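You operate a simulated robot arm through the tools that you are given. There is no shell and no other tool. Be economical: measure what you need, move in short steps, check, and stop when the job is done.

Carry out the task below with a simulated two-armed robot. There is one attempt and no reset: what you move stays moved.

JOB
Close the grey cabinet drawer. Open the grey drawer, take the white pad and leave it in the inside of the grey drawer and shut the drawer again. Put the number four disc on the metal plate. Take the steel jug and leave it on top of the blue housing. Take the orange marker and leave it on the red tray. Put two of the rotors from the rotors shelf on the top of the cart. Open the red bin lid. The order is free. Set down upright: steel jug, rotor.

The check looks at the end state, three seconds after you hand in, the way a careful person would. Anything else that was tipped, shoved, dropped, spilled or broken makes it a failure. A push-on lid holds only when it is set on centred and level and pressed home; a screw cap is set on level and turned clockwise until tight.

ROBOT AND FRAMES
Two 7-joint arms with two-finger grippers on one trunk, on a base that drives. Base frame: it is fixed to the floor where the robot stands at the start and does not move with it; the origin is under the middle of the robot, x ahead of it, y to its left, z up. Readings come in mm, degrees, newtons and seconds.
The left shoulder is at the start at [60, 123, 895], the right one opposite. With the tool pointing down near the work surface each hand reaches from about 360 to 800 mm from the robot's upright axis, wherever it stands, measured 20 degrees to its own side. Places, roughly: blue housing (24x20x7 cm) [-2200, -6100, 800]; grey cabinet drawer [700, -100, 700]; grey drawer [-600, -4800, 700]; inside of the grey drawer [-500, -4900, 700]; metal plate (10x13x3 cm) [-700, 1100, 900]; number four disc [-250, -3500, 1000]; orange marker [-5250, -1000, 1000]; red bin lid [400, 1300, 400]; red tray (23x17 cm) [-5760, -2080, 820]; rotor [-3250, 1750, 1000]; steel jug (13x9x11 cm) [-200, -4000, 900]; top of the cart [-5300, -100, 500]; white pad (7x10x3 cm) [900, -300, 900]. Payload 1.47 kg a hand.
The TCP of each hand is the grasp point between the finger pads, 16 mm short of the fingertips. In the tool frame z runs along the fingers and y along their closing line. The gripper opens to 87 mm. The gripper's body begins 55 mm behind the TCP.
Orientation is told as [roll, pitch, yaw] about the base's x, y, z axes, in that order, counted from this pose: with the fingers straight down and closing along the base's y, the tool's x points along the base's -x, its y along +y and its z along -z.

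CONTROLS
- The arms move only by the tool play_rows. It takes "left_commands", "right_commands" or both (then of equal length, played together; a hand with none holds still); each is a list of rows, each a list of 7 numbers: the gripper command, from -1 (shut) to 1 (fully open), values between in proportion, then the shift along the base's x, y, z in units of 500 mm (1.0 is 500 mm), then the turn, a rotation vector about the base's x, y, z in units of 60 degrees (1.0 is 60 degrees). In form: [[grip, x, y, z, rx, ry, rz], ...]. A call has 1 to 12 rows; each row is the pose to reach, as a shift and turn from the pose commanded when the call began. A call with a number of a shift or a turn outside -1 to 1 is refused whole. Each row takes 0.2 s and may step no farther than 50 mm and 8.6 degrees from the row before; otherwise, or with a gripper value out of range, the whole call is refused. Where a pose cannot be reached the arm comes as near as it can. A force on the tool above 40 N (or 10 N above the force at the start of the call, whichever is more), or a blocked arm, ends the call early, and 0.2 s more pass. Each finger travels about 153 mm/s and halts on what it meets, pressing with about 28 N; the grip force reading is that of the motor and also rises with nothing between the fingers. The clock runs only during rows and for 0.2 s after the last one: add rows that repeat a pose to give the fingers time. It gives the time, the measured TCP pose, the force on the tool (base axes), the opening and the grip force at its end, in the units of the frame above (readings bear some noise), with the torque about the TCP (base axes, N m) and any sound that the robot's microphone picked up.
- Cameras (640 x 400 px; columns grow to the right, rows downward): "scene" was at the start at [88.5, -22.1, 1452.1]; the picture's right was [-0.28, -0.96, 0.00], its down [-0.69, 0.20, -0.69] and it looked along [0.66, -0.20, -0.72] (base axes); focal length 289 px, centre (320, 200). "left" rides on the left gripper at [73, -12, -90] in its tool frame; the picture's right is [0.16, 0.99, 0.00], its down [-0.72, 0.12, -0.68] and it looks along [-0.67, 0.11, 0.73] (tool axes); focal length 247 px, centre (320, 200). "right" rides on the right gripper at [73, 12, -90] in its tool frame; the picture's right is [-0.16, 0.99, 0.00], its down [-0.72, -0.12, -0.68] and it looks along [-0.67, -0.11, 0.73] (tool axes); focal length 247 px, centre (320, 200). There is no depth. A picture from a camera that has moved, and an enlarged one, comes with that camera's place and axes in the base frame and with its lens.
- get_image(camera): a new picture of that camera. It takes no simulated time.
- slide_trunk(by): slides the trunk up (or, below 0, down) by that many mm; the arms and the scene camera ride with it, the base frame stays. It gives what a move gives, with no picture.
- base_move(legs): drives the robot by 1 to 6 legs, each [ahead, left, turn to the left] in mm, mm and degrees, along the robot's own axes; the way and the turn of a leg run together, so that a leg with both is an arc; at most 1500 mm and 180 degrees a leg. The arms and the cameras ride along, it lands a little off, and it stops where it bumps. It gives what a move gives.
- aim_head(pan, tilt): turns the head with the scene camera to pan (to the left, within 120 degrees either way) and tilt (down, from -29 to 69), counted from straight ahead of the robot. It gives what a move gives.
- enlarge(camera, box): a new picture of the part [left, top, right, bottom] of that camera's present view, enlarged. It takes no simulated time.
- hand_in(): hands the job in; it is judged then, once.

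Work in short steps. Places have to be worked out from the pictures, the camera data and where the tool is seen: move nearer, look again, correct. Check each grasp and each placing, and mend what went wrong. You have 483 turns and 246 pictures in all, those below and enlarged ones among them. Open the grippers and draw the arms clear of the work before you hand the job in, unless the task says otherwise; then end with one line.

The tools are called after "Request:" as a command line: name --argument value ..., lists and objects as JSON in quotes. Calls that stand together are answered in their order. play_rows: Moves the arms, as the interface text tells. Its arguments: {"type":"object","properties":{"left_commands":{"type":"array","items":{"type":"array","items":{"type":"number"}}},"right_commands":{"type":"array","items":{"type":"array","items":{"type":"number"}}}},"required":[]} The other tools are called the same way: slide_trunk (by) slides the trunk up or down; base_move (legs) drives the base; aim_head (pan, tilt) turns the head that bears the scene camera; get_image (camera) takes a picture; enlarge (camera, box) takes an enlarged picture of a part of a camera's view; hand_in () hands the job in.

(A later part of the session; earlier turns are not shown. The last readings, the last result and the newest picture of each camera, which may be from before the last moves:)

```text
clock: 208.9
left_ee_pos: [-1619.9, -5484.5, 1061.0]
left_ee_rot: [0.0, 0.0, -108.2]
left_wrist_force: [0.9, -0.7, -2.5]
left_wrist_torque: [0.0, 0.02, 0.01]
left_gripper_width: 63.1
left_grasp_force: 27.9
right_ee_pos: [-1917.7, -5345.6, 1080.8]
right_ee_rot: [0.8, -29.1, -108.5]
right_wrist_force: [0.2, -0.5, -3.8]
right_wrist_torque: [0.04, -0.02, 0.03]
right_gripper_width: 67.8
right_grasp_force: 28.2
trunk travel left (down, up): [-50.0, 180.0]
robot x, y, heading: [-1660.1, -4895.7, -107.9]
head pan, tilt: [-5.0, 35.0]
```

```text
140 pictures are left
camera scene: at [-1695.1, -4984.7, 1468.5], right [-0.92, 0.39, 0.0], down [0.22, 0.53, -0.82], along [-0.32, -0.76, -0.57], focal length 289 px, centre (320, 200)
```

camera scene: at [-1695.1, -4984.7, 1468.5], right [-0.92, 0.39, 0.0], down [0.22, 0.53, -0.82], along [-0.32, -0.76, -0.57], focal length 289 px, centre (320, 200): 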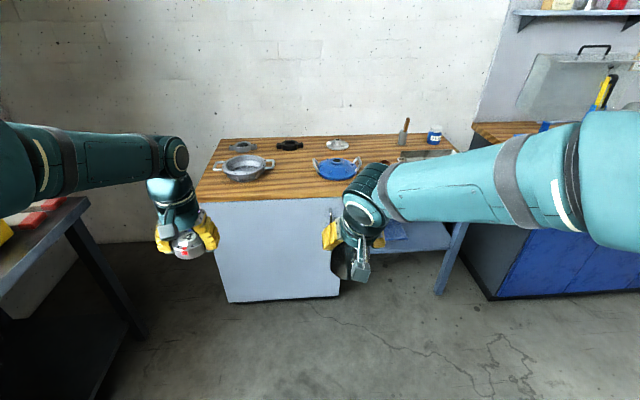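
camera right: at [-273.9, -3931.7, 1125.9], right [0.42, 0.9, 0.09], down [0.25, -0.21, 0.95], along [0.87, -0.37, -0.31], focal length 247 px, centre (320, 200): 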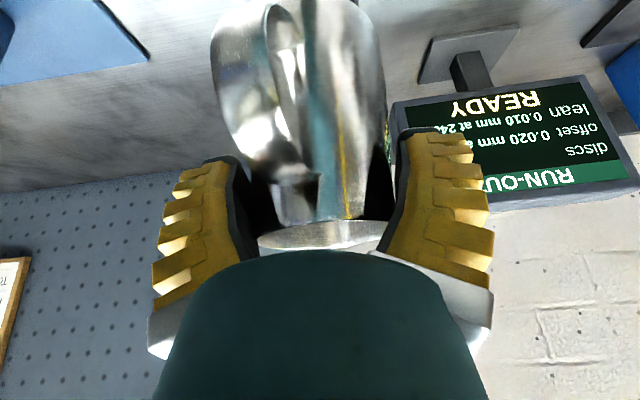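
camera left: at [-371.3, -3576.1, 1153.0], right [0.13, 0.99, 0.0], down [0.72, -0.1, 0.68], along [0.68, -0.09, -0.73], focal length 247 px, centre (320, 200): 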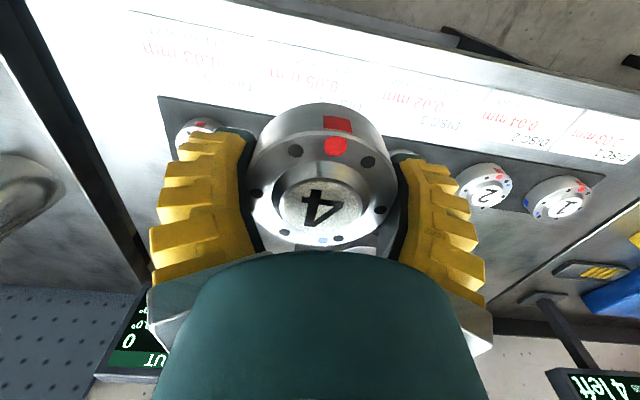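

The jug's width reading fell by 1.6 mm; I check the grip and zoom on the blue housing.

Request:
get_image --camera "right"

Request:
enlarge --camera "scene" --box '[280, 120, 400, 200]'

```text
139 pictures are left
camera right: at [-1874.6, -5245.9, 1125.3], right [0.9, -0.44, 0.09], down [-0.21, -0.25, 0.95], along [-0.39, -0.86, -0.31], focal length 247 px, centre (320, 200)
```

right: 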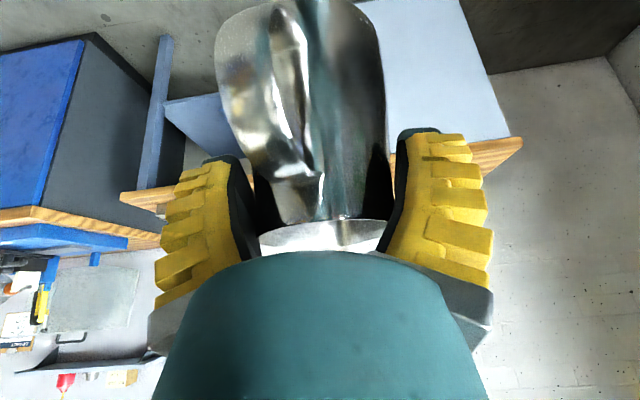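

```text
5.00 times, centred on (340, 160) of scene
camera zoom: at [-1695.1, -4984.7, 1468.5], right [-0.92, 0.39, 0.0], down [0.22, 0.53, -0.82], along [-0.32, -0.76, -0.57], focal length 1446 px, centre (220, 400)
```

zoom: 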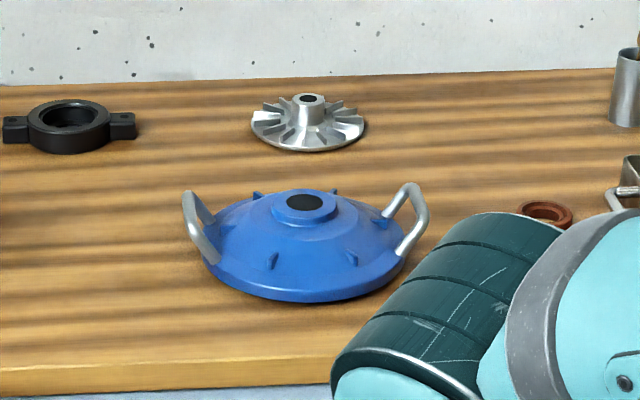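

The housing's top is a flat boss, ~59 mm across, at ≈(-2217,-6035). The jug grip is still sound. I drive 600 mm ahead.

Request:
base_move --legs '[[600, 0, 0]]'

Request:
aim_head --pan -12 --tilt 45

Request:
get_image --camera "scene"

```text
clock: 212.4
left_ee_pos: [-1814.8, -6077.5, 1060.9]
left_ee_rot: [0.1, 0.1, -108.4]
left_wrist_force: [-0.1, 0.0, -2.2]
left_wrist_torque: [0.01, 0.01, 0.0]
left_gripper_width: 63.0
left_grasp_force: 27.8
right_ee_pos: [-2111.4, -5938.9, 1080.5]
right_ee_rot: [0.8, -29.1, -108.5]
right_wrist_force: [0.0, 0.4, -3.6]
right_wrist_torque: [0.1, 0.0, 0.01]
right_gripper_width: 67.8
right_grasp_force: 28.1
trunk travel left (down, up): [-50.0, 180.0]
robot x, y, heading: [-1852.0, -5487.7, -108.1]
head pan, tilt: [-5.0, 35.0]
```

```text
clock: 213.1
left_ee_pos: [-1815.9, -6078.6, 1060.8]
left_ee_rot: [0.1, 0.0, -108.5]
left_wrist_force: [0.5, -0.1, -2.0]
left_wrist_torque: [0.04, 0.01, 0.0]
left_gripper_width: 63.2
left_grasp_force: 28.6
right_ee_pos: [-2111.5, -5937.1, 1082.2]
right_ee_rot: [0.7, -29.1, -108.6]
right_wrist_force: [0.3, -0.5, -2.9]
right_wrist_torque: [0.07, -0.01, -0.03]
right_gripper_width: 67.4
right_grasp_force: 28.3
trunk travel left (down, up): [-50.0, 180.0]
robot x, y, heading: [-1850.6, -5489.8, -107.8]
head pan, tilt: [-12.0, 45.0]
```

```text
137 pictures are left
camera scene: at [-1892.9, -5567.0, 1453.8], right [-0.87, 0.5, 0.0], down [0.35, 0.61, -0.71], along [-0.35, -0.61, -0.71], focal length 289 px, centre (320, 200)
```

scene: 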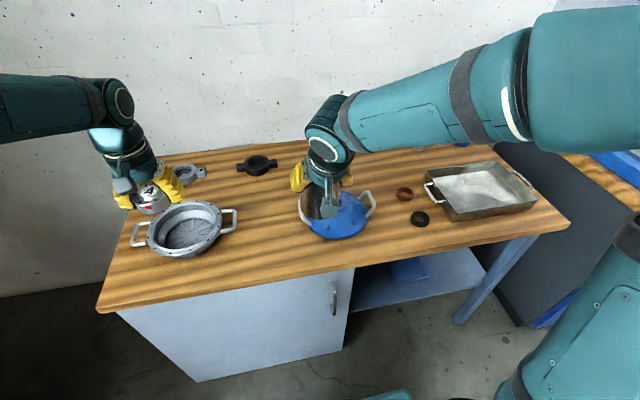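

The hand hides the boss; I look through the right wrist camera too.

Request:
get_image --camera "right"

Request:
enlarge --camera "scene" --box '[270, 120, 400, 260]'

```text
136 pictures are left
camera right: at [-2067.2, -5838.2, 1125.4], right [0.89, -0.44, 0.09], down [-0.21, -0.25, 0.95], along [-0.39, -0.86, -0.31], focal length 247 px, centre (320, 200)
```

right: 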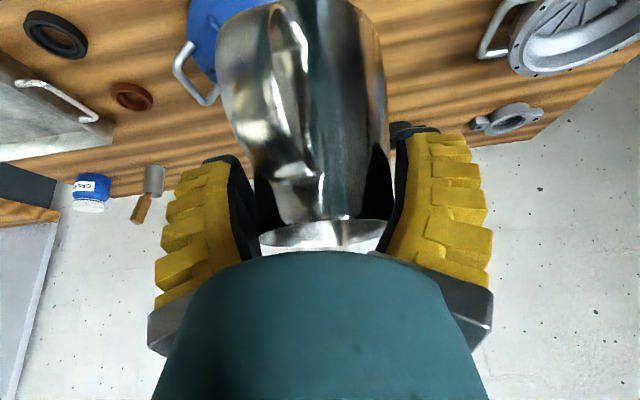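

```text
2.86 times, centred on (335, 190) of scene
camera zoom: at [-1892.9, -5567.0, 1453.8], right [-0.87, 0.5, 0.0], down [0.35, 0.61, -0.71], along [-0.35, -0.61, -0.71], focal length 826 px, centre (277, 229)
```

zoom: 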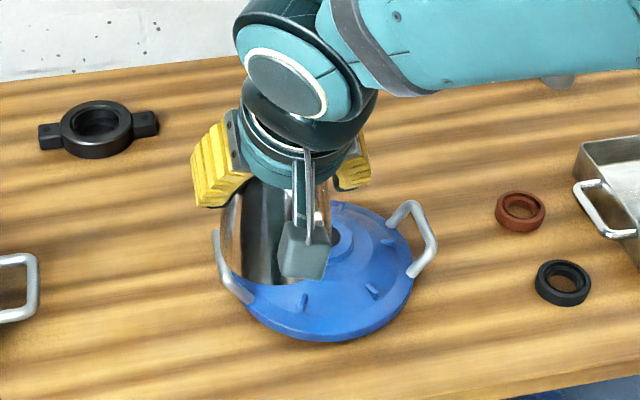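

Boss estimate ≈(-2240,-6080,830). For accuracy I move the jug 120 mm to the left so the boss is in clear view.

Request:
play_rows --right_commands '[[-1, 0.057, -0.018, 0, 0, 0, 0], [-1, 0.114, -0.037, 0, 0, 0, 0], [-1, 0.171, -0.055, 0, 0, 0, 0], [-1, 0.228, -0.073, 0, 0, 0, 0]]'

Request:
enlarge --camera "scene" --box '[270, 120, 400, 260]'

Request:
get_image --camera "right"

```text
clock: 214.1
left_ee_pos: [-1814.0, -6077.5, 1060.9]
left_ee_rot: [0.0, 0.1, -108.4]
left_wrist_force: [0.4, 0.0, -2.5]
left_wrist_torque: [0.02, 0.0, 0.03]
left_gripper_width: 63.0
left_grasp_force: 28.6
right_ee_pos: [-1996.5, -5973.8, 1083.6]
right_ee_rot: [0.7, -29.1, -108.6]
right_wrist_force: [0.3, 0.0, -3.9]
right_wrist_torque: [0.08, 0.02, -0.01]
right_gripper_width: 67.6
right_grasp_force: 28.1
trunk travel left (down, up): [-50.0, 180.0]
robot x, y, heading: [-1854.0, -5489.3, -107.8]
head pan, tilt: [-12.0, 45.0]
```

```text
2.86 times, centred on (335, 190) of scene
camera zoom: at [-1892.3, -5567.4, 1453.7], right [-0.87, 0.5, 0.0], down [0.35, 0.61, -0.71], along [-0.35, -0.61, -0.71], focal length 826 px, centre (277, 229)
```

zoom: 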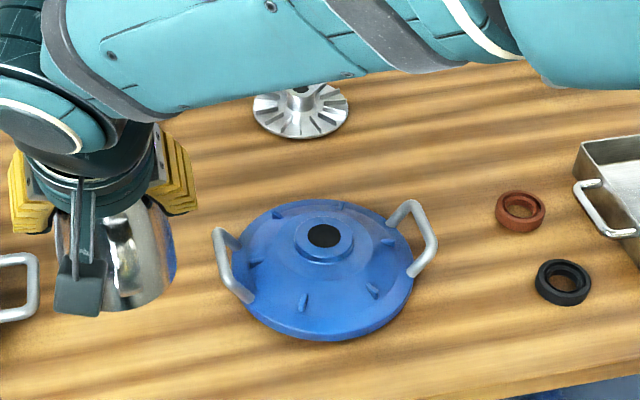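

```text
133 pictures are left
camera right: at [-1952.7, -5874.0, 1126.2], right [0.89, -0.44, 0.09], down [-0.21, -0.25, 0.95], along [-0.39, -0.86, -0.31], focal length 247 px, centre (320, 200)
```

right: 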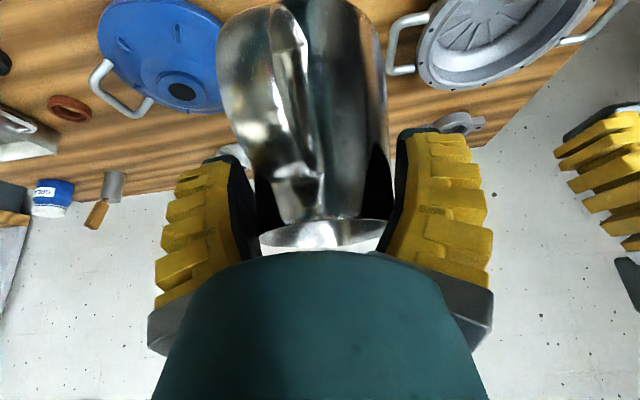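

Two clear rays agree: boss centre (-2218,-6041), top z≈866. I carry the jug above it and check.

Request:
play_rows --right_commands '[[-1, -0.06, -0.017, 0, 0, 0, 0], [-1, -0.13, -0.037, 0, 0, 0, 0], [-1, -0.2, -0.057, 0, 0, 0, 0], [-1, -0.27, -0.077, 0, 0, 0, 0], [-1, -0.34, -0.097, 0, 0, 0, 0], [-1, -0.4, -0.114, -0.02, 0, 0, 0], [-1, -0.441, -0.126, -0.05, 0, 0, 0], [-1, -0.441, -0.126, -0.1, 0, 0, 0], [-1, -0.441, -0.126, -0.15, 0, 0, 0]]'

Request:
enlarge --camera "scene" --box '[270, 120, 400, 260]'

Request:
get_image --camera "right"

```text
clock: 216.1
left_ee_pos: [-1814.0, -6078.0, 1060.7]
left_ee_rot: [0.1, 0.2, -108.4]
left_wrist_force: [-0.1, -0.2, -1.6]
left_wrist_torque: [0.0, -0.03, 0.01]
left_gripper_width: 63.1
left_grasp_force: 28.3
right_ee_pos: [-2216.8, -6038.7, 1004.9]
right_ee_rot: [0.7, -29.1, -108.6]
right_wrist_force: [-0.3, -0.6, -3.9]
right_wrist_torque: [0.04, -0.03, 0.01]
right_gripper_width: 67.1
right_grasp_force: 28.1
trunk travel left (down, up): [-50.0, 180.0]
robot x, y, heading: [-1849.5, -5487.0, -108.0]
head pan, tilt: [-12.0, 45.0]
```

```text
2.86 times, centred on (335, 190) of scene
camera zoom: at [-1893.2, -5567.6, 1453.7], right [-0.87, 0.5, 0.0], down [0.35, 0.61, -0.71], along [-0.35, -0.61, -0.71], focal length 826 px, centre (277, 229)
```

zoom: 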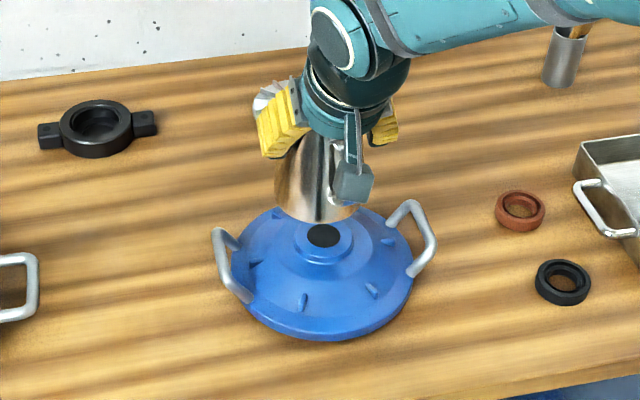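

```text
131 pictures are left
camera right: at [-2173.1, -5939.6, 1049.8], right [0.89, -0.44, 0.09], down [-0.21, -0.25, 0.94], along [-0.39, -0.86, -0.32], focal length 247 px, centre (320, 200)
```

right: 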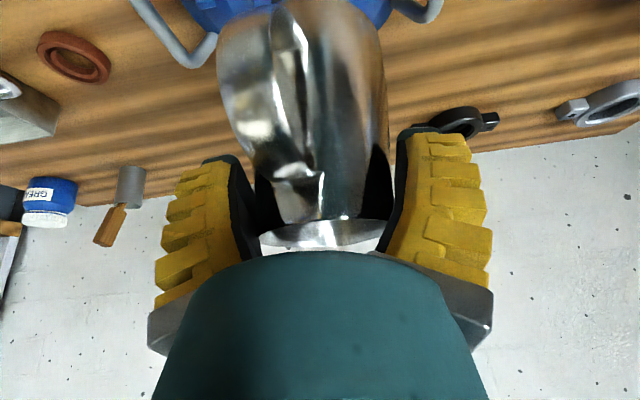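

I lower another 35 mm and compare the jug's base with the boss.

Request:
play_rows --right_commands '[[-1, 0, 0, -0.035, 0, 0, 0], [-1, 0, 0, -0.07, 0, 0, 0]]'

Request:
enlarge --camera "scene" --box '[300, 160, 380, 240]'

```text
clock: 216.7
left_ee_pos: [-1813.4, -6076.9, 1061.0]
left_ee_rot: [0.3, 0.1, -108.4]
left_wrist_force: [-0.5, 0.0, -2.0]
left_wrist_torque: [-0.01, -0.04, 0.01]
left_gripper_width: 63.2
left_grasp_force: 28.2
right_ee_pos: [-2216.6, -6037.3, 971.8]
right_ee_rot: [0.8, -29.1, -108.6]
right_wrist_force: [0.1, 0.1, -4.2]
right_wrist_torque: [0.07, 0.02, 0.01]
right_gripper_width: 67.1
right_grasp_force: 27.4
trunk travel left (down, up): [-50.0, 180.0]
robot x, y, heading: [-1849.2, -5486.4, -108.2]
head pan, tilt: [-12.0, 45.0]
```

```text
5.00 times, centred on (340, 200) of scene
camera zoom: at [-1893.0, -5567.1, 1453.7], right [-0.87, 0.5, 0.0], down [0.35, 0.61, -0.71], along [-0.35, -0.61, -0.71], focal length 1446 px, centre (220, 200)
```

zoom: 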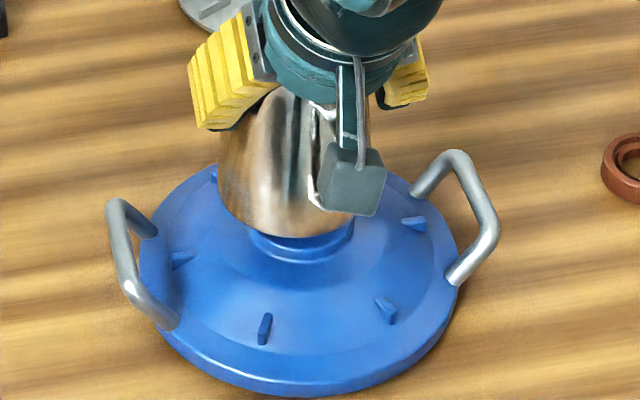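

The base is within ~6 mm of the boss centre. I make a small correction and lower in small steps until it touches.

Request:
play_rows --right_commands '[[-1, -0.004, 0.006, -0.005, 0, 0, 0], [-1, -0.007, 0.011, -0.012, 0, 0, 0], [-1, -0.007, 0.011, -0.02, 0, 0, 0], [-1, -0.007, 0.011, -0.026, 0, 0, 0], [-1, -0.007, 0.011, -0.03, 0, 0, 0], [-1, -0.007, 0.011, -0.034, 0, 0, 0]]'

Request:
enlarge --camera "scene" --box '[300, 160, 380, 240]'

```text
clock: 218.1
left_ee_pos: [-1813.5, -6078.6, 1059.7]
left_ee_rot: [0.2, 0.1, -108.4]
left_wrist_force: [-0.3, -0.1, -2.8]
left_wrist_torque: [-0.02, 0.02, 0.03]
left_gripper_width: 62.9
left_grasp_force: 28.2
right_ee_pos: [-2220.6, -6032.0, 955.3]
right_ee_rot: [0.8, -29.1, -108.6]
right_wrist_force: [-0.3, 0.5, -3.4]
right_wrist_torque: [0.07, -0.02, 0.0]
right_gripper_width: 67.2
right_grasp_force: 27.7
trunk travel left (down, up): [-50.0, 180.0]
robot x, y, heading: [-1848.6, -5486.1, -108.0]
head pan, tilt: [-12.0, 45.0]
```

```text
5.00 times, centred on (340, 200) of scene
camera zoom: at [-1893.1, -5567.2, 1453.7], right [-0.87, 0.5, 0.0], down [0.35, 0.61, -0.71], along [-0.35, -0.61, -0.71], focal length 1446 px, centre (220, 200)
```

zoom: 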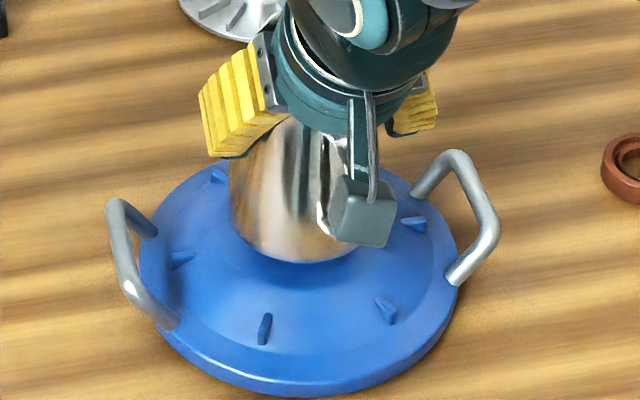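

Centred over the boss. I keep lowering by 2 mm steps until the weight is taken.

Request:
play_rows --right_commands '[[-1, 0, 0, -0.004, 0, 0, 0], [-1, 0, 0, -0.008, 0, 0, 0]]'

Request:
play_rows --right_commands '[[-1, 0, 0, -0.004, 0, 0, 0], [-1, 0, 0, -0.008, 0, 0, 0]]'

```text
clock: 218.7
left_ee_pos: [-1814.6, -6078.1, 1060.8]
left_ee_rot: [0.3, 0.0, -108.3]
left_wrist_force: [-1.0, 0.7, -2.7]
left_wrist_torque: [-0.04, -0.05, -0.01]
left_gripper_width: 63.1
left_grasp_force: 27.7
right_ee_pos: [-2221.2, -6032.6, 950.9]
right_ee_rot: [0.7, -29.1, -108.5]
right_wrist_force: [0.4, 0.2, -4.1]
right_wrist_torque: [0.05, -0.01, 0.0]
right_gripper_width: 67.3
right_grasp_force: 27.9
trunk travel left (down, up): [-50.0, 180.0]
robot x, y, heading: [-1849.3, -5487.2, -108.0]
head pan, tilt: [-12.0, 45.0]
```

```text
clock: 219.3
left_ee_pos: [-1814.4, -6077.0, 1062.0]
left_ee_rot: [0.2, 0.0, -108.4]
left_wrist_force: [-0.4, 0.2, -1.6]
left_wrist_torque: [0.01, 0.04, -0.03]
left_gripper_width: 63.0
left_grasp_force: 28.3
right_ee_pos: [-2220.7, -6033.1, 947.1]
right_ee_rot: [0.7, -29.1, -108.6]
right_wrist_force: [0.4, 0.5, -4.3]
right_wrist_torque: [0.04, -0.02, 0.01]
right_gripper_width: 67.5
right_grasp_force: 27.4
trunk travel left (down, up): [-50.0, 180.0]
robot x, y, heading: [-1850.9, -5489.6, -108.0]
head pan, tilt: [-12.0, 45.0]
```

Request:
play_rows --right_commands '[[-1, 0, 0, -0.004, 0, 0, 0], [-1, 0, 0, -0.008, 0, 0, 0]]'

Request:
enlarge --camera "scene" --box '[300, 160, 380, 240]'

```text
clock: 219.9
left_ee_pos: [-1814.7, -6077.7, 1061.8]
left_ee_rot: [0.1, 0.0, -108.4]
left_wrist_force: [-0.2, 0.2, -2.3]
left_wrist_torque: [0.01, 0.02, -0.01]
left_gripper_width: 62.9
left_grasp_force: 28.4
right_ee_pos: [-2220.3, -6033.4, 943.9]
right_ee_rot: [0.8, -29.3, -108.6]
right_wrist_force: [1.9, 1.1, 5.8]
right_wrist_torque: [0.01, 0.22, 0.02]
right_gripper_width: 67.7
right_grasp_force: 27.7
trunk travel left (down, up): [-50.0, 180.0]
robot x, y, heading: [-1851.5, -5489.7, -107.9]
head pan, tilt: [-12.0, 45.0]
```

```text
5.00 times, centred on (340, 200) of scene
camera zoom: at [-1892.3, -5566.3, 1453.9], right [-0.87, 0.5, 0.0], down [0.35, 0.61, -0.71], along [-0.35, -0.61, -0.71], focal length 1446 px, centre (220, 200)
```

zoom: 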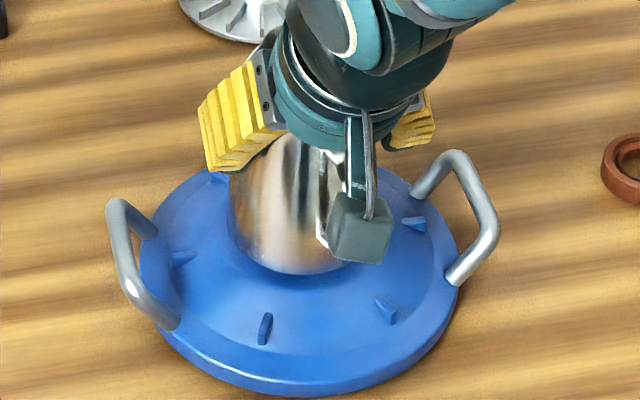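

The weight is taken (force +6 N). I open the fingers slowly and look before withdrawing.

Request:
play_rows --right_commands '[[0.6, 0, 0, 0, 0, 0, 0], [0.72, 0, 0, 0, 0, 0, 0], [0.85, 0, 0, 0, 0, 0, 0], [0.85, 0, 0, 0, 0, 0, 0]]'

Request:
get_image --camera "right"

Request:
enlarge --camera "scene" --box '[300, 160, 380, 240]'

```text
clock: 220.9
left_ee_pos: [-1815.6, -6079.4, 1062.6]
left_ee_rot: [0.1, 0.0, -108.5]
left_wrist_force: [-0.2, -0.6, -2.4]
left_wrist_torque: [0.03, 0.0, -0.04]
left_gripper_width: 63.1
left_grasp_force: 27.8
right_ee_pos: [-2221.2, -6032.5, 943.0]
right_ee_rot: [0.9, -29.0, -108.6]
right_wrist_force: [-0.5, -0.5, 0.2]
right_wrist_torque: [-0.05, 0.0, 0.02]
right_gripper_width: 82.2
right_grasp_force: 0.8
trunk travel left (down, up): [-50.0, 180.0]
robot x, y, heading: [-1850.3, -5486.3, -108.1]
head pan, tilt: [-12.0, 45.0]
```

```text
127 pictures are left
camera right: at [-2177.4, -5932.6, 986.5], right [0.89, -0.44, 0.09], down [-0.21, -0.25, 0.95], along [-0.39, -0.86, -0.31], focal length 247 px, centre (320, 200)
```

right: 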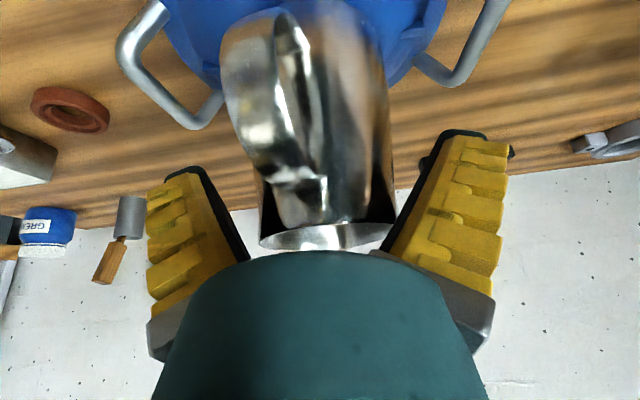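

```text
5.00 times, centred on (340, 200) of scene
camera zoom: at [-1892.9, -5566.8, 1453.7], right [-0.87, 0.5, 0.0], down [0.35, 0.61, -0.71], along [-0.35, -0.61, -0.71], focal length 1446 px, centre (220, 200)
```

zoom: 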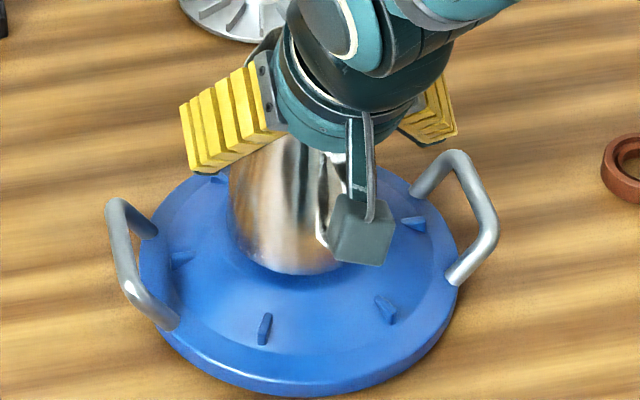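

It stands on its own. I withdraw along the tool's axis.

Request:
play_rows --right_commands '[[0.85, 0.004, 0.014, 0.026, 0, 0, 0], [0.85, 0.009, 0.028, 0.052, 0, 0, 0], [0.85, 0.018, 0.056, 0.104, 0, 0, 0], [0.85, 0.03, 0.093, 0.174, 0, 0, 0], [0.85, 0.045, 0.14, 0.25, 0, 0, 0], [0.85, 0.06, 0.2, 0.29, 0, 0, 0], [0.85, 0.08, 0.27, 0.29, 0, 0, 0]]'

Request:
enlarge --camera "scene" --box '[280, 110, 400, 240]'

```text
clock: 222.5
left_ee_pos: [-1814.5, -6076.9, 1062.0]
left_ee_rot: [0.1, 0.0, -108.3]
left_wrist_force: [-0.3, 0.1, -3.5]
left_wrist_torque: [-0.01, 0.01, 0.0]
left_gripper_width: 62.9
left_grasp_force: 28.2
right_ee_pos: [-2182.6, -5894.9, 1086.6]
right_ee_rot: [0.8, -29.1, -108.7]
right_wrist_force: [-0.3, -0.8, -0.5]
right_wrist_torque: [0.04, 0.02, 0.01]
right_gripper_width: 82.3
right_grasp_force: 0.9
trunk travel left (down, up): [-50.0, 180.0]
robot x, y, heading: [-1851.8, -5486.2, -108.1]
head pan, tilt: [-12.0, 45.0]
```

```text
3.08 times, centred on (340, 175) of scene
camera zoom: at [-1892.9, -5565.7, 1453.8], right [-0.87, 0.5, 0.0], down [0.35, 0.61, -0.71], along [-0.35, -0.61, -0.71], focal length 890 px, centre (258, 277)
```

zoom: 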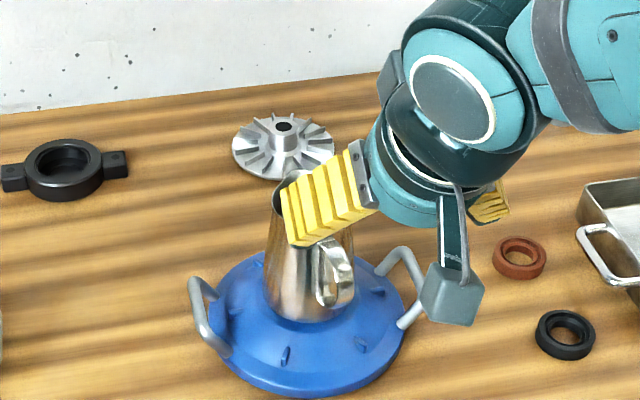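

The jug stands upright on the housing. I back away and straighten the right hand.

Request:
base_move --legs '[[-450, 0, 0]]'

Request:
play_rows --right_commands '[[0.85, 0, 0, 0, 0.115, -0.037, 0], [0.85, 0, 0, 0, 0.23, -0.075, 0], [0.85, 0, 0, 0, 0.345, -0.112, 0], [0.85, 0, 0, 0, 0.462, -0.149, 0]]'

Request:
get_image --camera "left"

```text
clock: 225.2
left_ee_pos: [-1675.5, -5661.6, 1062.1]
left_ee_rot: [0.1, 0.1, -108.0]
left_wrist_force: [0.3, 0.4, -1.9]
left_wrist_torque: [0.01, 0.0, -0.01]
left_gripper_width: 63.0
left_grasp_force: 28.1
right_ee_pos: [-2045.7, -5485.6, 1087.3]
right_ee_rot: [0.6, -29.1, -108.2]
right_wrist_force: [-0.6, 0.0, -0.6]
right_wrist_torque: [-0.02, -0.01, 0.03]
right_gripper_width: 82.3
right_grasp_force: 0.5
trunk travel left (down, up): [-50.0, 180.0]
robot x, y, heading: [-1719.9, -5072.9, -107.7]
head pan, tilt: [-12.0, 45.0]
```

```text
clock: 226.2
left_ee_pos: [-1676.7, -5662.1, 1062.3]
left_ee_rot: [0.1, 0.1, -108.0]
left_wrist_force: [-0.2, -0.3, -1.7]
left_wrist_torque: [0.01, -0.01, 0.0]
left_gripper_width: 62.9
left_grasp_force: 28.4
right_ee_pos: [-2045.5, -5485.0, 1086.5]
right_ee_rot: [0.6, 0.2, -108.1]
right_wrist_force: [-0.7, 0.0, -0.2]
right_wrist_torque: [0.0, 0.0, 0.03]
right_gripper_width: 82.1
right_grasp_force: 0.7
trunk travel left (down, up): [-50.0, 180.0]
robot x, y, heading: [-1717.7, -5071.3, -107.6]
head pan, tilt: [-12.0, 45.0]
```

```text
124 pictures are left
camera left: at [-1665.7, -5589.5, 1151.3], right [0.99, -0.15, 0.0], down [-0.11, -0.72, 0.68], along [-0.1, -0.67, -0.73], focal length 247 px, centre (320, 200)
```

left: 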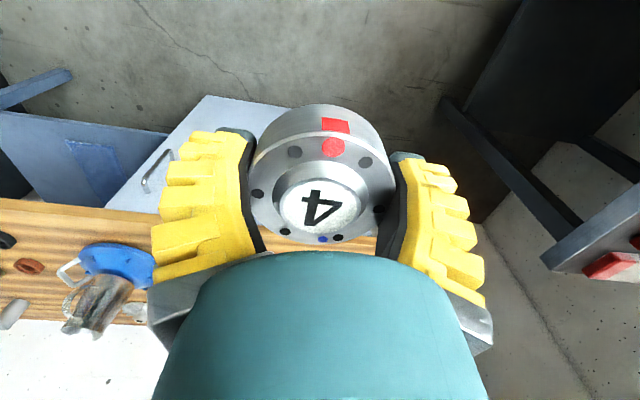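

Disc secure. I turn round and drive the straight corridor back north.

Request:
base_move --legs '[[0, 0, 174.8], [1219, 0, 0], [1219, 0, 0]]'

Request:
aim_head --pan 0 --tilt 25

Request:
get_image --camera "scene"

```text
clock: 245.2
left_ee_pos: [-664.8, -2263.8, 1060.5]
left_ee_rot: [0.1, 0.2, 65.7]
left_wrist_force: [0.0, 0.4, -3.3]
left_wrist_torque: [-0.04, -0.01, 0.0]
left_gripper_width: 62.8
left_grasp_force: 28.2
right_ee_pos: [-318.0, -2479.9, 1087.2]
right_ee_rot: [0.6, 0.0, 65.4]
right_wrist_force: [-0.2, 0.6, 0.4]
right_wrist_torque: [-0.05, 0.01, -0.01]
right_gripper_width: 81.9
right_grasp_force: 0.6
trunk travel left (down, up): [-50.0, 180.0]
robot x, y, heading: [-690.4, -2856.2, 66.3]
head pan, tilt: [-12.0, 45.0]
```

```text
clock: 246.0
left_ee_pos: [-664.6, -2262.8, 1060.9]
left_ee_rot: [0.1, 0.0, 65.7]
left_wrist_force: [0.8, -0.4, -2.5]
left_wrist_torque: [0.0, 0.01, 0.02]
left_gripper_width: 62.7
left_grasp_force: 28.1
right_ee_pos: [-318.1, -2480.3, 1087.6]
right_ee_rot: [0.6, 0.0, 65.6]
right_wrist_force: [0.0, 0.1, -0.2]
right_wrist_torque: [-0.02, 0.02, -0.01]
right_gripper_width: 82.2
right_grasp_force: 1.4
trunk travel left (down, up): [-50.0, 180.0]
robot x, y, heading: [-691.7, -2853.8, 66.2]
head pan, tilt: [0.0, 25.0]
```

```text
123 pictures are left
camera scene: at [-647.3, -2759.9, 1484.3], right [0.91, -0.41, 0.0], down [-0.17, -0.39, -0.91], along [0.37, 0.83, -0.42], focal length 289 px, centre (320, 200)
```

scene: 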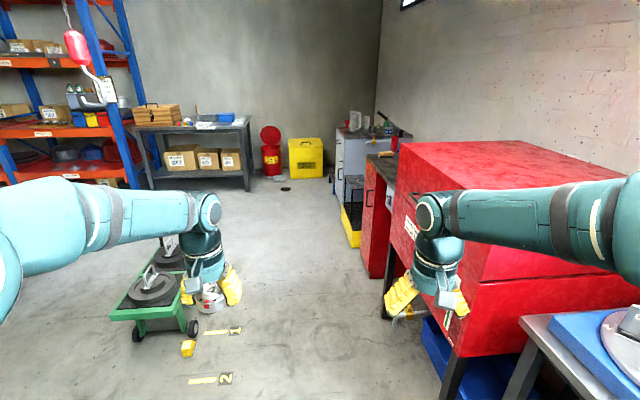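

Clear way. I continue: past the dolly, then sidestep toward the packing table.

Request:
base_move --legs '[[1219, 0, 0], [0, 0, 25], [820, 0, 0], [820, 0, 0], [0, 0, -17.5]]'

Request:
aim_head --pan 35 --tilt 25

Request:
get_image --camera "scene"

```text
clock: 262.2
left_ee_pos: [-260.3, 460.8, 1060.8]
left_ee_rot: [0.3, 0.0, 71.9]
left_wrist_force: [0.8, -0.4, -1.9]
left_wrist_torque: [-0.01, -0.02, -0.01]
left_gripper_width: 62.8
left_grasp_force: 27.9
right_ee_pos: [108.5, 283.0, 1087.0]
right_ee_rot: [0.6, 0.0, 71.7]
right_wrist_force: [0.2, 0.4, 0.0]
right_wrist_torque: [0.01, 0.04, -0.01]
right_gripper_width: 82.0
right_grasp_force: 0.8
trunk travel left (down, up): [-50.0, 180.0]
robot x, y, heading: [-216.4, -124.7, 72.2]
head pan, tilt: [0.0, 25.0]
```

```text
clock: 263.2
left_ee_pos: [-260.2, 462.4, 1060.9]
left_ee_rot: [0.2, 0.0, 72.0]
left_wrist_force: [0.2, 0.8, -3.2]
left_wrist_torque: [-0.03, 0.01, -0.01]
left_gripper_width: 62.6
left_grasp_force: 27.6
right_ee_pos: [108.4, 282.3, 1086.8]
right_ee_rot: [0.7, 0.0, 71.8]
right_wrist_force: [-0.1, -0.1, -0.2]
right_wrist_torque: [0.02, 0.0, -0.02]
right_gripper_width: 82.1
right_grasp_force: 0.5
trunk travel left (down, up): [-50.0, 180.0]
robot x, y, heading: [-217.7, -128.5, 72.5]
head pan, tilt: [35.0, 25.0]
```

```text
122 pictures are left
camera scene: at [-242.8, -30.5, 1484.3], right [0.95, 0.3, 0.0], down [0.13, -0.4, -0.91], along [-0.27, 0.87, -0.42], focal length 289 px, centre (320, 200)
```

scene: 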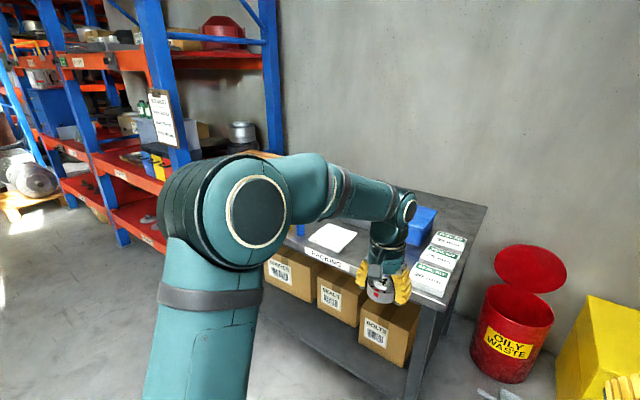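

Request:
base_move --legs '[[0, 500, 0]]'

Request:
aim_head --pan 0 --tilt 30

Request:
get_image --camera "scene"

```text
clock: 268.2
left_ee_pos: [-739.9, 613.2, 1062.0]
left_ee_rot: [0.0, 0.1, 72.0]
left_wrist_force: [0.3, -0.1, -1.8]
left_wrist_torque: [-0.04, -0.01, 0.02]
left_gripper_width: 62.8
left_grasp_force: 28.7
right_ee_pos: [-371.1, 435.5, 1086.2]
right_ee_rot: [0.7, 0.1, 71.8]
right_wrist_force: [-0.1, 0.4, -0.8]
right_wrist_torque: [-0.02, 0.01, 0.03]
right_gripper_width: 82.1
right_grasp_force: 1.3
trunk travel left (down, up): [-50.0, 180.0]
robot x, y, heading: [-697.4, 22.4, 72.4]
head pan, tilt: [35.0, 25.0]
```

```text
clock: 269.2
left_ee_pos: [-739.6, 613.9, 1061.5]
left_ee_rot: [0.3, 0.0, 72.0]
left_wrist_force: [0.3, -0.2, -2.3]
left_wrist_torque: [-0.03, 0.0, 0.0]
left_gripper_width: 62.7
left_grasp_force: 27.8
right_ee_pos: [-370.4, 434.3, 1086.7]
right_ee_rot: [0.5, 0.0, 71.7]
right_wrist_force: [0.8, -0.3, 0.2]
right_wrist_torque: [-0.02, -0.02, -0.03]
right_gripper_width: 82.2
right_grasp_force: 0.6
trunk travel left (down, up): [-50.0, 180.0]
robot x, y, heading: [-696.7, 24.0, 72.1]
head pan, tilt: [0.0, 30.0]
```

```text
121 pictures are left
camera scene: at [-667.0, 119.8, 1476.4], right [0.95, -0.3, 0.0], down [-0.15, -0.48, -0.87], along [0.26, 0.83, -0.5], focal length 289 px, centre (320, 200)
```

scene: 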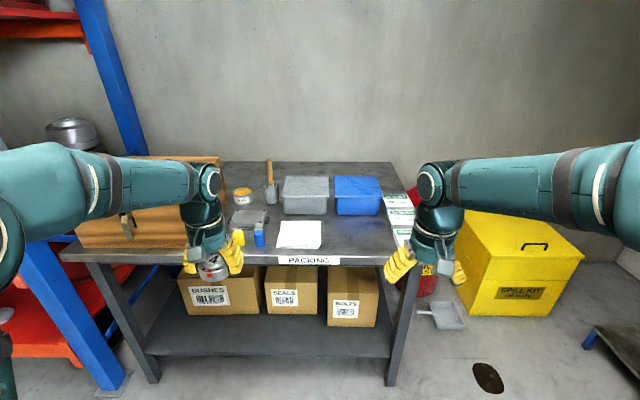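

The metal plate seems to be the dark square at (248,218). I zoom.

Request:
enlarge --camera "scene" --box '[200, 170, 340, 270]'

```text
4.00 times, centred on (270, 220) of scene
camera zoom: at [-667.0, 119.8, 1476.4], right [0.95, -0.3, 0.0], down [-0.15, -0.48, -0.87], along [0.26, 0.83, -0.5], focal length 1157 px, centre (520, 120)
```

zoom: 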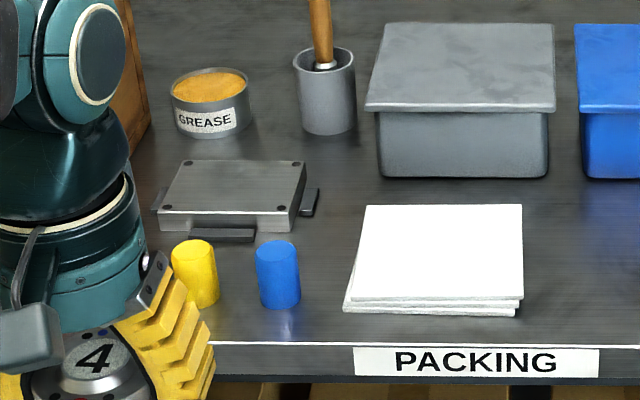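

Plate ≈(-650,1039), with two small cylinders in front and a grease tin behind. I drive closer, keeping the disc high.

Request:
base_move --legs '[[330, 60, 0]]'

Request:
aim_head --pan 10 --tilt 45

Request:
get_image --camera "scene"

Request:
get_image --camera "left"

```text
clock: 271.4
left_ee_pos: [-698.2, 950.1, 1060.3]
left_ee_rot: [0.1, 0.2, 72.1]
left_wrist_force: [0.5, 0.2, -2.7]
left_wrist_torque: [-0.02, 0.0, -0.01]
left_gripper_width: 62.8
left_grasp_force: 28.9
right_ee_pos: [-330.2, 772.4, 1084.7]
right_ee_rot: [0.6, 0.1, 71.9]
right_wrist_force: [-1.2, -0.3, -0.3]
right_wrist_torque: [-0.01, 0.0, 0.02]
right_gripper_width: 81.9
right_grasp_force: 1.2
trunk travel left (down, up): [-50.0, 180.0]
robot x, y, heading: [-656.0, 357.4, 72.5]
head pan, tilt: [0.0, 30.0]
```

```text
clock: 272.2
left_ee_pos: [-697.3, 949.0, 1061.3]
left_ee_rot: [0.2, -0.1, 72.0]
left_wrist_force: [-0.5, 0.0, -2.7]
left_wrist_torque: [-0.01, -0.01, 0.03]
left_gripper_width: 62.7
left_grasp_force: 28.3
right_ee_pos: [-329.0, 771.5, 1086.2]
right_ee_rot: [0.6, 0.0, 72.0]
right_wrist_force: [-0.3, 0.3, 0.6]
right_wrist_torque: [0.0, 0.0, -0.01]
right_gripper_width: 82.3
right_grasp_force: 1.0
trunk travel left (down, up): [-50.0, 180.0]
robot x, y, heading: [-656.8, 359.5, 72.5]
head pan, tilt: [10.0, 45.0]
```

```text
119 pictures are left
camera scene: at [-641.6, 449.5, 1453.8], right [0.99, -0.13, 0.0], down [-0.09, -0.7, -0.71], along [0.09, 0.7, -0.71], focal length 289 px, centre (320, 200)
```

scene: 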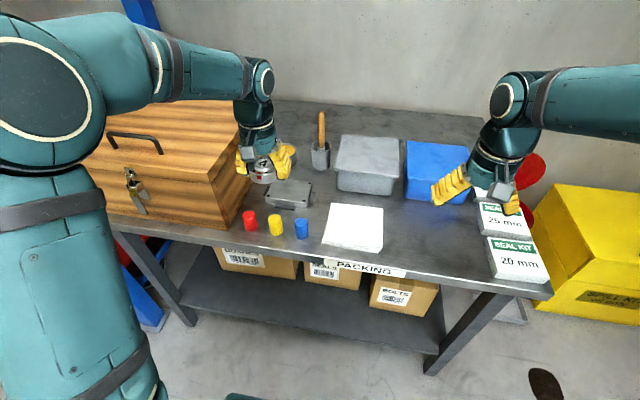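

```text
118 pictures are left
camera left: at [-709.3, 876.5, 1151.6], right [-0.99, 0.15, 0.0], down [0.11, 0.72, 0.68], along [0.1, 0.67, -0.73], focal length 247 px, centre (320, 200)
```

left: 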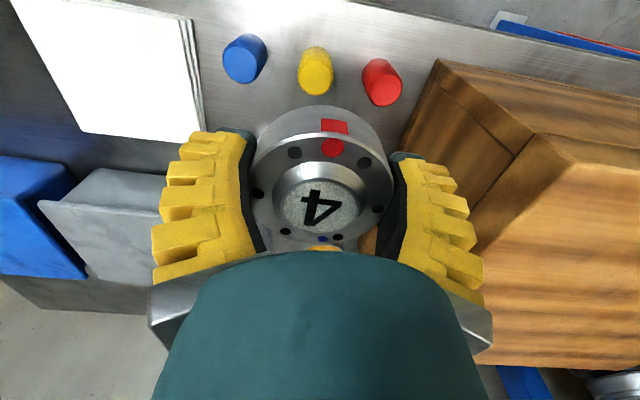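

Request:
enlarge --camera "scene" --box '[230, 140, 350, 240]'

```text
4.00 times, centred on (290, 190) of scene
camera zoom: at [-641.6, 449.5, 1453.8], right [0.99, -0.13, 0.0], down [-0.09, -0.7, -0.71], along [0.09, 0.7, -0.71], focal length 1157 px, centre (440, 240)
```

zoom: 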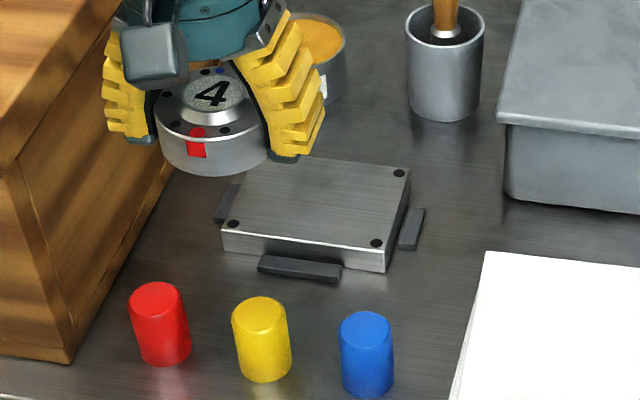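

Plate centre (-650,1063), top z≈884. I move the disc above it and down to z≈945, watching the wooden chest.

Request:
play_rows --left_commands '[[-1, 0.032, 0.076, 0, 0, 0, 0], [-1, 0.064, 0.152, 0, 0, 0, 0], [-1, 0.094, 0.228, -0.02, 0, 0, 0], [-1, 0.094, 0.228, -0.08, 0, 0, 0], [-1, 0.094, 0.228, -0.15, 0, 0, 0], [-1, 0.094, 0.228, -0.22, 0, 0, 0]]'

Request:
get_image --camera "left"

Request:
enlarge --camera "scene" --box '[190, 80, 350, 240]'

```text
clock: 273.6
left_ee_pos: [-652.4, 1063.4, 952.1]
left_ee_rot: [0.2, 0.0, 72.0]
left_wrist_force: [-0.1, 0.6, -1.6]
left_wrist_torque: [-0.05, 0.0, 0.0]
left_gripper_width: 62.7
left_grasp_force: 27.5
right_ee_pos: [-328.0, 770.7, 1086.7]
right_ee_rot: [0.6, 0.0, 71.9]
right_wrist_force: [-0.4, 0.4, 0.1]
right_wrist_torque: [-0.01, 0.0, -0.01]
right_gripper_width: 81.9
right_grasp_force: 0.8
trunk travel left (down, up): [-50.0, 180.0]
robot x, y, heading: [-659.6, 356.4, 72.6]
head pan, tilt: [10.0, 45.0]
```

```text
116 pictures are left
camera left: at [-664.1, 991.1, 1042.2], right [-0.99, 0.15, 0.0], down [0.11, 0.72, 0.68], along [0.1, 0.67, -0.73], focal length 247 px, centre (320, 200)
```

left: 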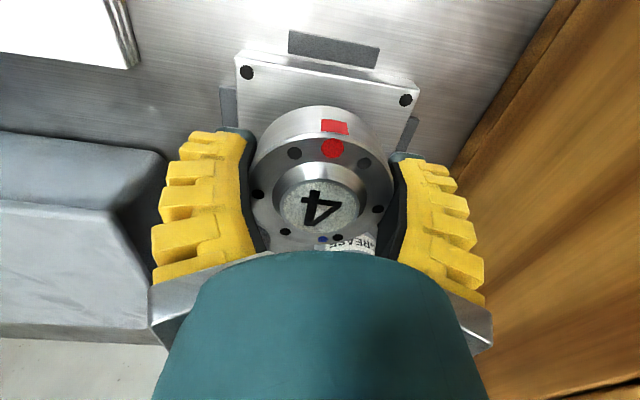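

```text
2.50 times, centred on (270, 160) of scene
camera zoom: at [-641.7, 449.7, 1453.7], right [0.99, -0.13, 0.0], down [-0.09, -0.7, -0.71], along [0.09, 0.7, -0.71], focal length 723 px, centre (445, 300)
```

zoom: 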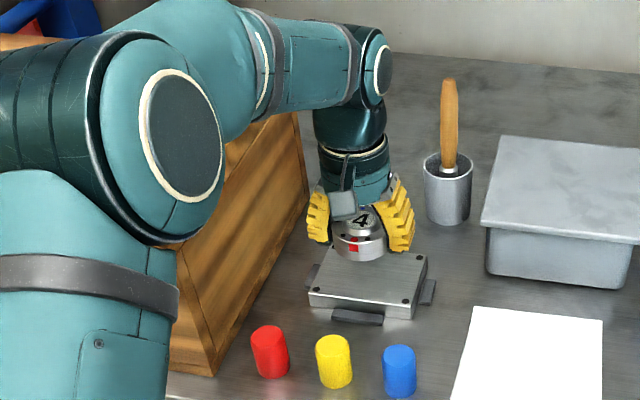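

Disc hovers over the plate, about 9 mm left of centre. I correct and lower to contact.

Request:
play_rows --left_commands '[[-1, 0.016, 0.004, -0.03, 0, 0, 0], [-1, 0.016, 0.004, -0.06, 0, 0, 0], [-1, 0.016, 0.004, -0.076, 0, 0, 0], [-1, 0.016, 0.004, -0.084, 0, 0, 0]]'

Request:
enlarge --camera "scene" --box '[240, 150, 320, 230]'

```text
clock: 274.6
left_ee_pos: [-644.1, 1064.0, 909.6]
left_ee_rot: [0.2, 0.0, 72.1]
left_wrist_force: [-0.2, 0.2, -2.0]
left_wrist_torque: [0.0, -0.04, -0.01]
left_gripper_width: 62.6
left_grasp_force: 27.7
right_ee_pos: [-328.8, 770.2, 1086.9]
right_ee_rot: [0.6, 0.0, 72.0]
right_wrist_force: [0.8, -0.3, 0.0]
right_wrist_torque: [0.02, 0.02, 0.02]
right_gripper_width: 82.1
right_grasp_force: 1.1
trunk travel left (down, up): [-50.0, 180.0]
robot x, y, heading: [-657.7, 357.0, 72.6]
head pan, tilt: [10.0, 45.0]
```

```text
5.00 times, centred on (280, 190) of scene
camera zoom: at [-641.7, 449.5, 1453.8], right [0.99, -0.13, 0.0], down [-0.09, -0.7, -0.71], along [0.09, 0.7, -0.71], focal length 1446 px, centre (520, 250)
```

zoom: 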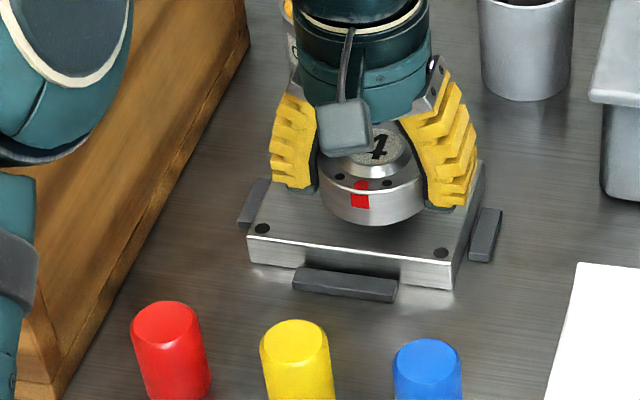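

Request:
play_rows --left_commands '[[-1, 0, 0, -0.004, 0, 0, 0], [-1, 0, 0, -0.008, 0, 0, 0], [-1, 0, 0, -0.01, 0, 0, 0]]'

Request:
play_rows --left_commands '[[-1, 0, 0, -0.004, 0, 0, 0], [-1, 0, 0, -0.007, 0, 0, 0]]'

```text
clock: 275.4
left_ee_pos: [-643.3, 1065.2, 904.3]
left_ee_rot: [0.3, 0.0, 72.0]
left_wrist_force: [-0.4, -0.2, -2.3]
left_wrist_torque: [-0.04, 0.02, 0.0]
left_gripper_width: 62.8
left_grasp_force: 27.8
right_ee_pos: [-329.5, 770.9, 1087.8]
right_ee_rot: [0.5, -0.1, 72.0]
right_wrist_force: [0.6, 0.9, -0.4]
right_wrist_torque: [0.05, 0.03, -0.01]
right_gripper_width: 82.2
right_grasp_force: 1.2
trunk travel left (down, up): [-50.0, 180.0]
robot x, y, heading: [-656.3, 358.0, 72.5]
head pan, tilt: [10.0, 45.0]
```

```text
clock: 276.0
left_ee_pos: [-643.5, 1064.6, 901.3]
left_ee_rot: [0.2, 0.1, 72.1]
left_wrist_force: [0.5, -0.4, -1.8]
left_wrist_torque: [0.02, -0.01, -0.02]
left_gripper_width: 62.6
left_grasp_force: 27.8
right_ee_pos: [-330.1, 770.7, 1086.1]
right_ee_rot: [0.6, -0.1, 71.8]
right_wrist_force: [0.4, 0.3, 0.5]
right_wrist_torque: [-0.04, 0.03, 0.0]
right_gripper_width: 82.0
right_grasp_force: 1.7
trunk travel left (down, up): [-50.0, 180.0]
robot x, y, heading: [-655.7, 355.7, 72.7]
head pan, tilt: [10.0, 45.0]
```

Request:
play_rows --left_commands '[[-1, 0, 0, -0.004, 0, 0, 0], [-1, 0, 0, -0.007, 0, 0, 0]]'

Request:
play_rows --left_commands '[[-1, 0, 0, -0.004, 0, 0, 0], [-1, 0, 0, -0.007, 0, 0, 0]]'

Request:
enlarge --camera "scene" --box '[240, 150, 320, 230]'

```text
clock: 276.6
left_ee_pos: [-643.7, 1065.1, 896.6]
left_ee_rot: [0.3, 0.1, 72.1]
left_wrist_force: [-0.5, 0.2, -2.6]
left_wrist_torque: [0.01, 0.03, -0.01]
left_gripper_width: 62.6
left_grasp_force: 28.1
right_ee_pos: [-330.1, 769.9, 1087.7]
right_ee_rot: [0.7, 0.0, 71.8]
right_wrist_force: [-0.4, 0.6, 0.2]
right_wrist_torque: [-0.01, 0.0, 0.02]
right_gripper_width: 82.1
right_grasp_force: 0.4
trunk travel left (down, up): [-50.0, 180.0]
robot x, y, heading: [-658.4, 359.4, 72.4]
head pan, tilt: [10.0, 45.0]
```

```text
clock: 277.2
left_ee_pos: [-642.7, 1064.2, 894.7]
left_ee_rot: [0.2, 0.0, 72.2]
left_wrist_force: [0.0, 0.2, -1.7]
left_wrist_torque: [0.01, -0.02, 0.0]
left_gripper_width: 62.6
left_grasp_force: 27.9
right_ee_pos: [-328.6, 770.8, 1087.4]
right_ee_rot: [0.6, 0.0, 71.9]
right_wrist_force: [-0.7, 0.4, -0.7]
right_wrist_torque: [-0.02, -0.02, -0.02]
right_gripper_width: 81.8
right_grasp_force: 1.5
trunk travel left (down, up): [-50.0, 180.0]
robot x, y, heading: [-656.1, 357.9, 72.2]
head pan, tilt: [10.0, 45.0]
```

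```text
5.00 times, centred on (280, 190) of scene
camera zoom: at [-641.6, 449.5, 1453.7], right [0.99, -0.13, 0.0], down [-0.09, -0.7, -0.71], along [0.09, 0.7, -0.71], focal length 1446 px, centre (520, 250)
```

zoom: 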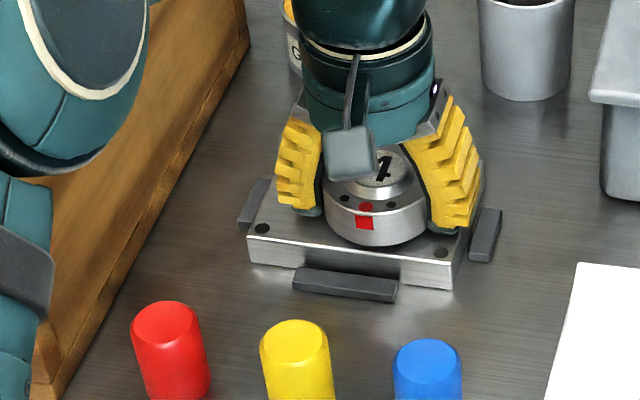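

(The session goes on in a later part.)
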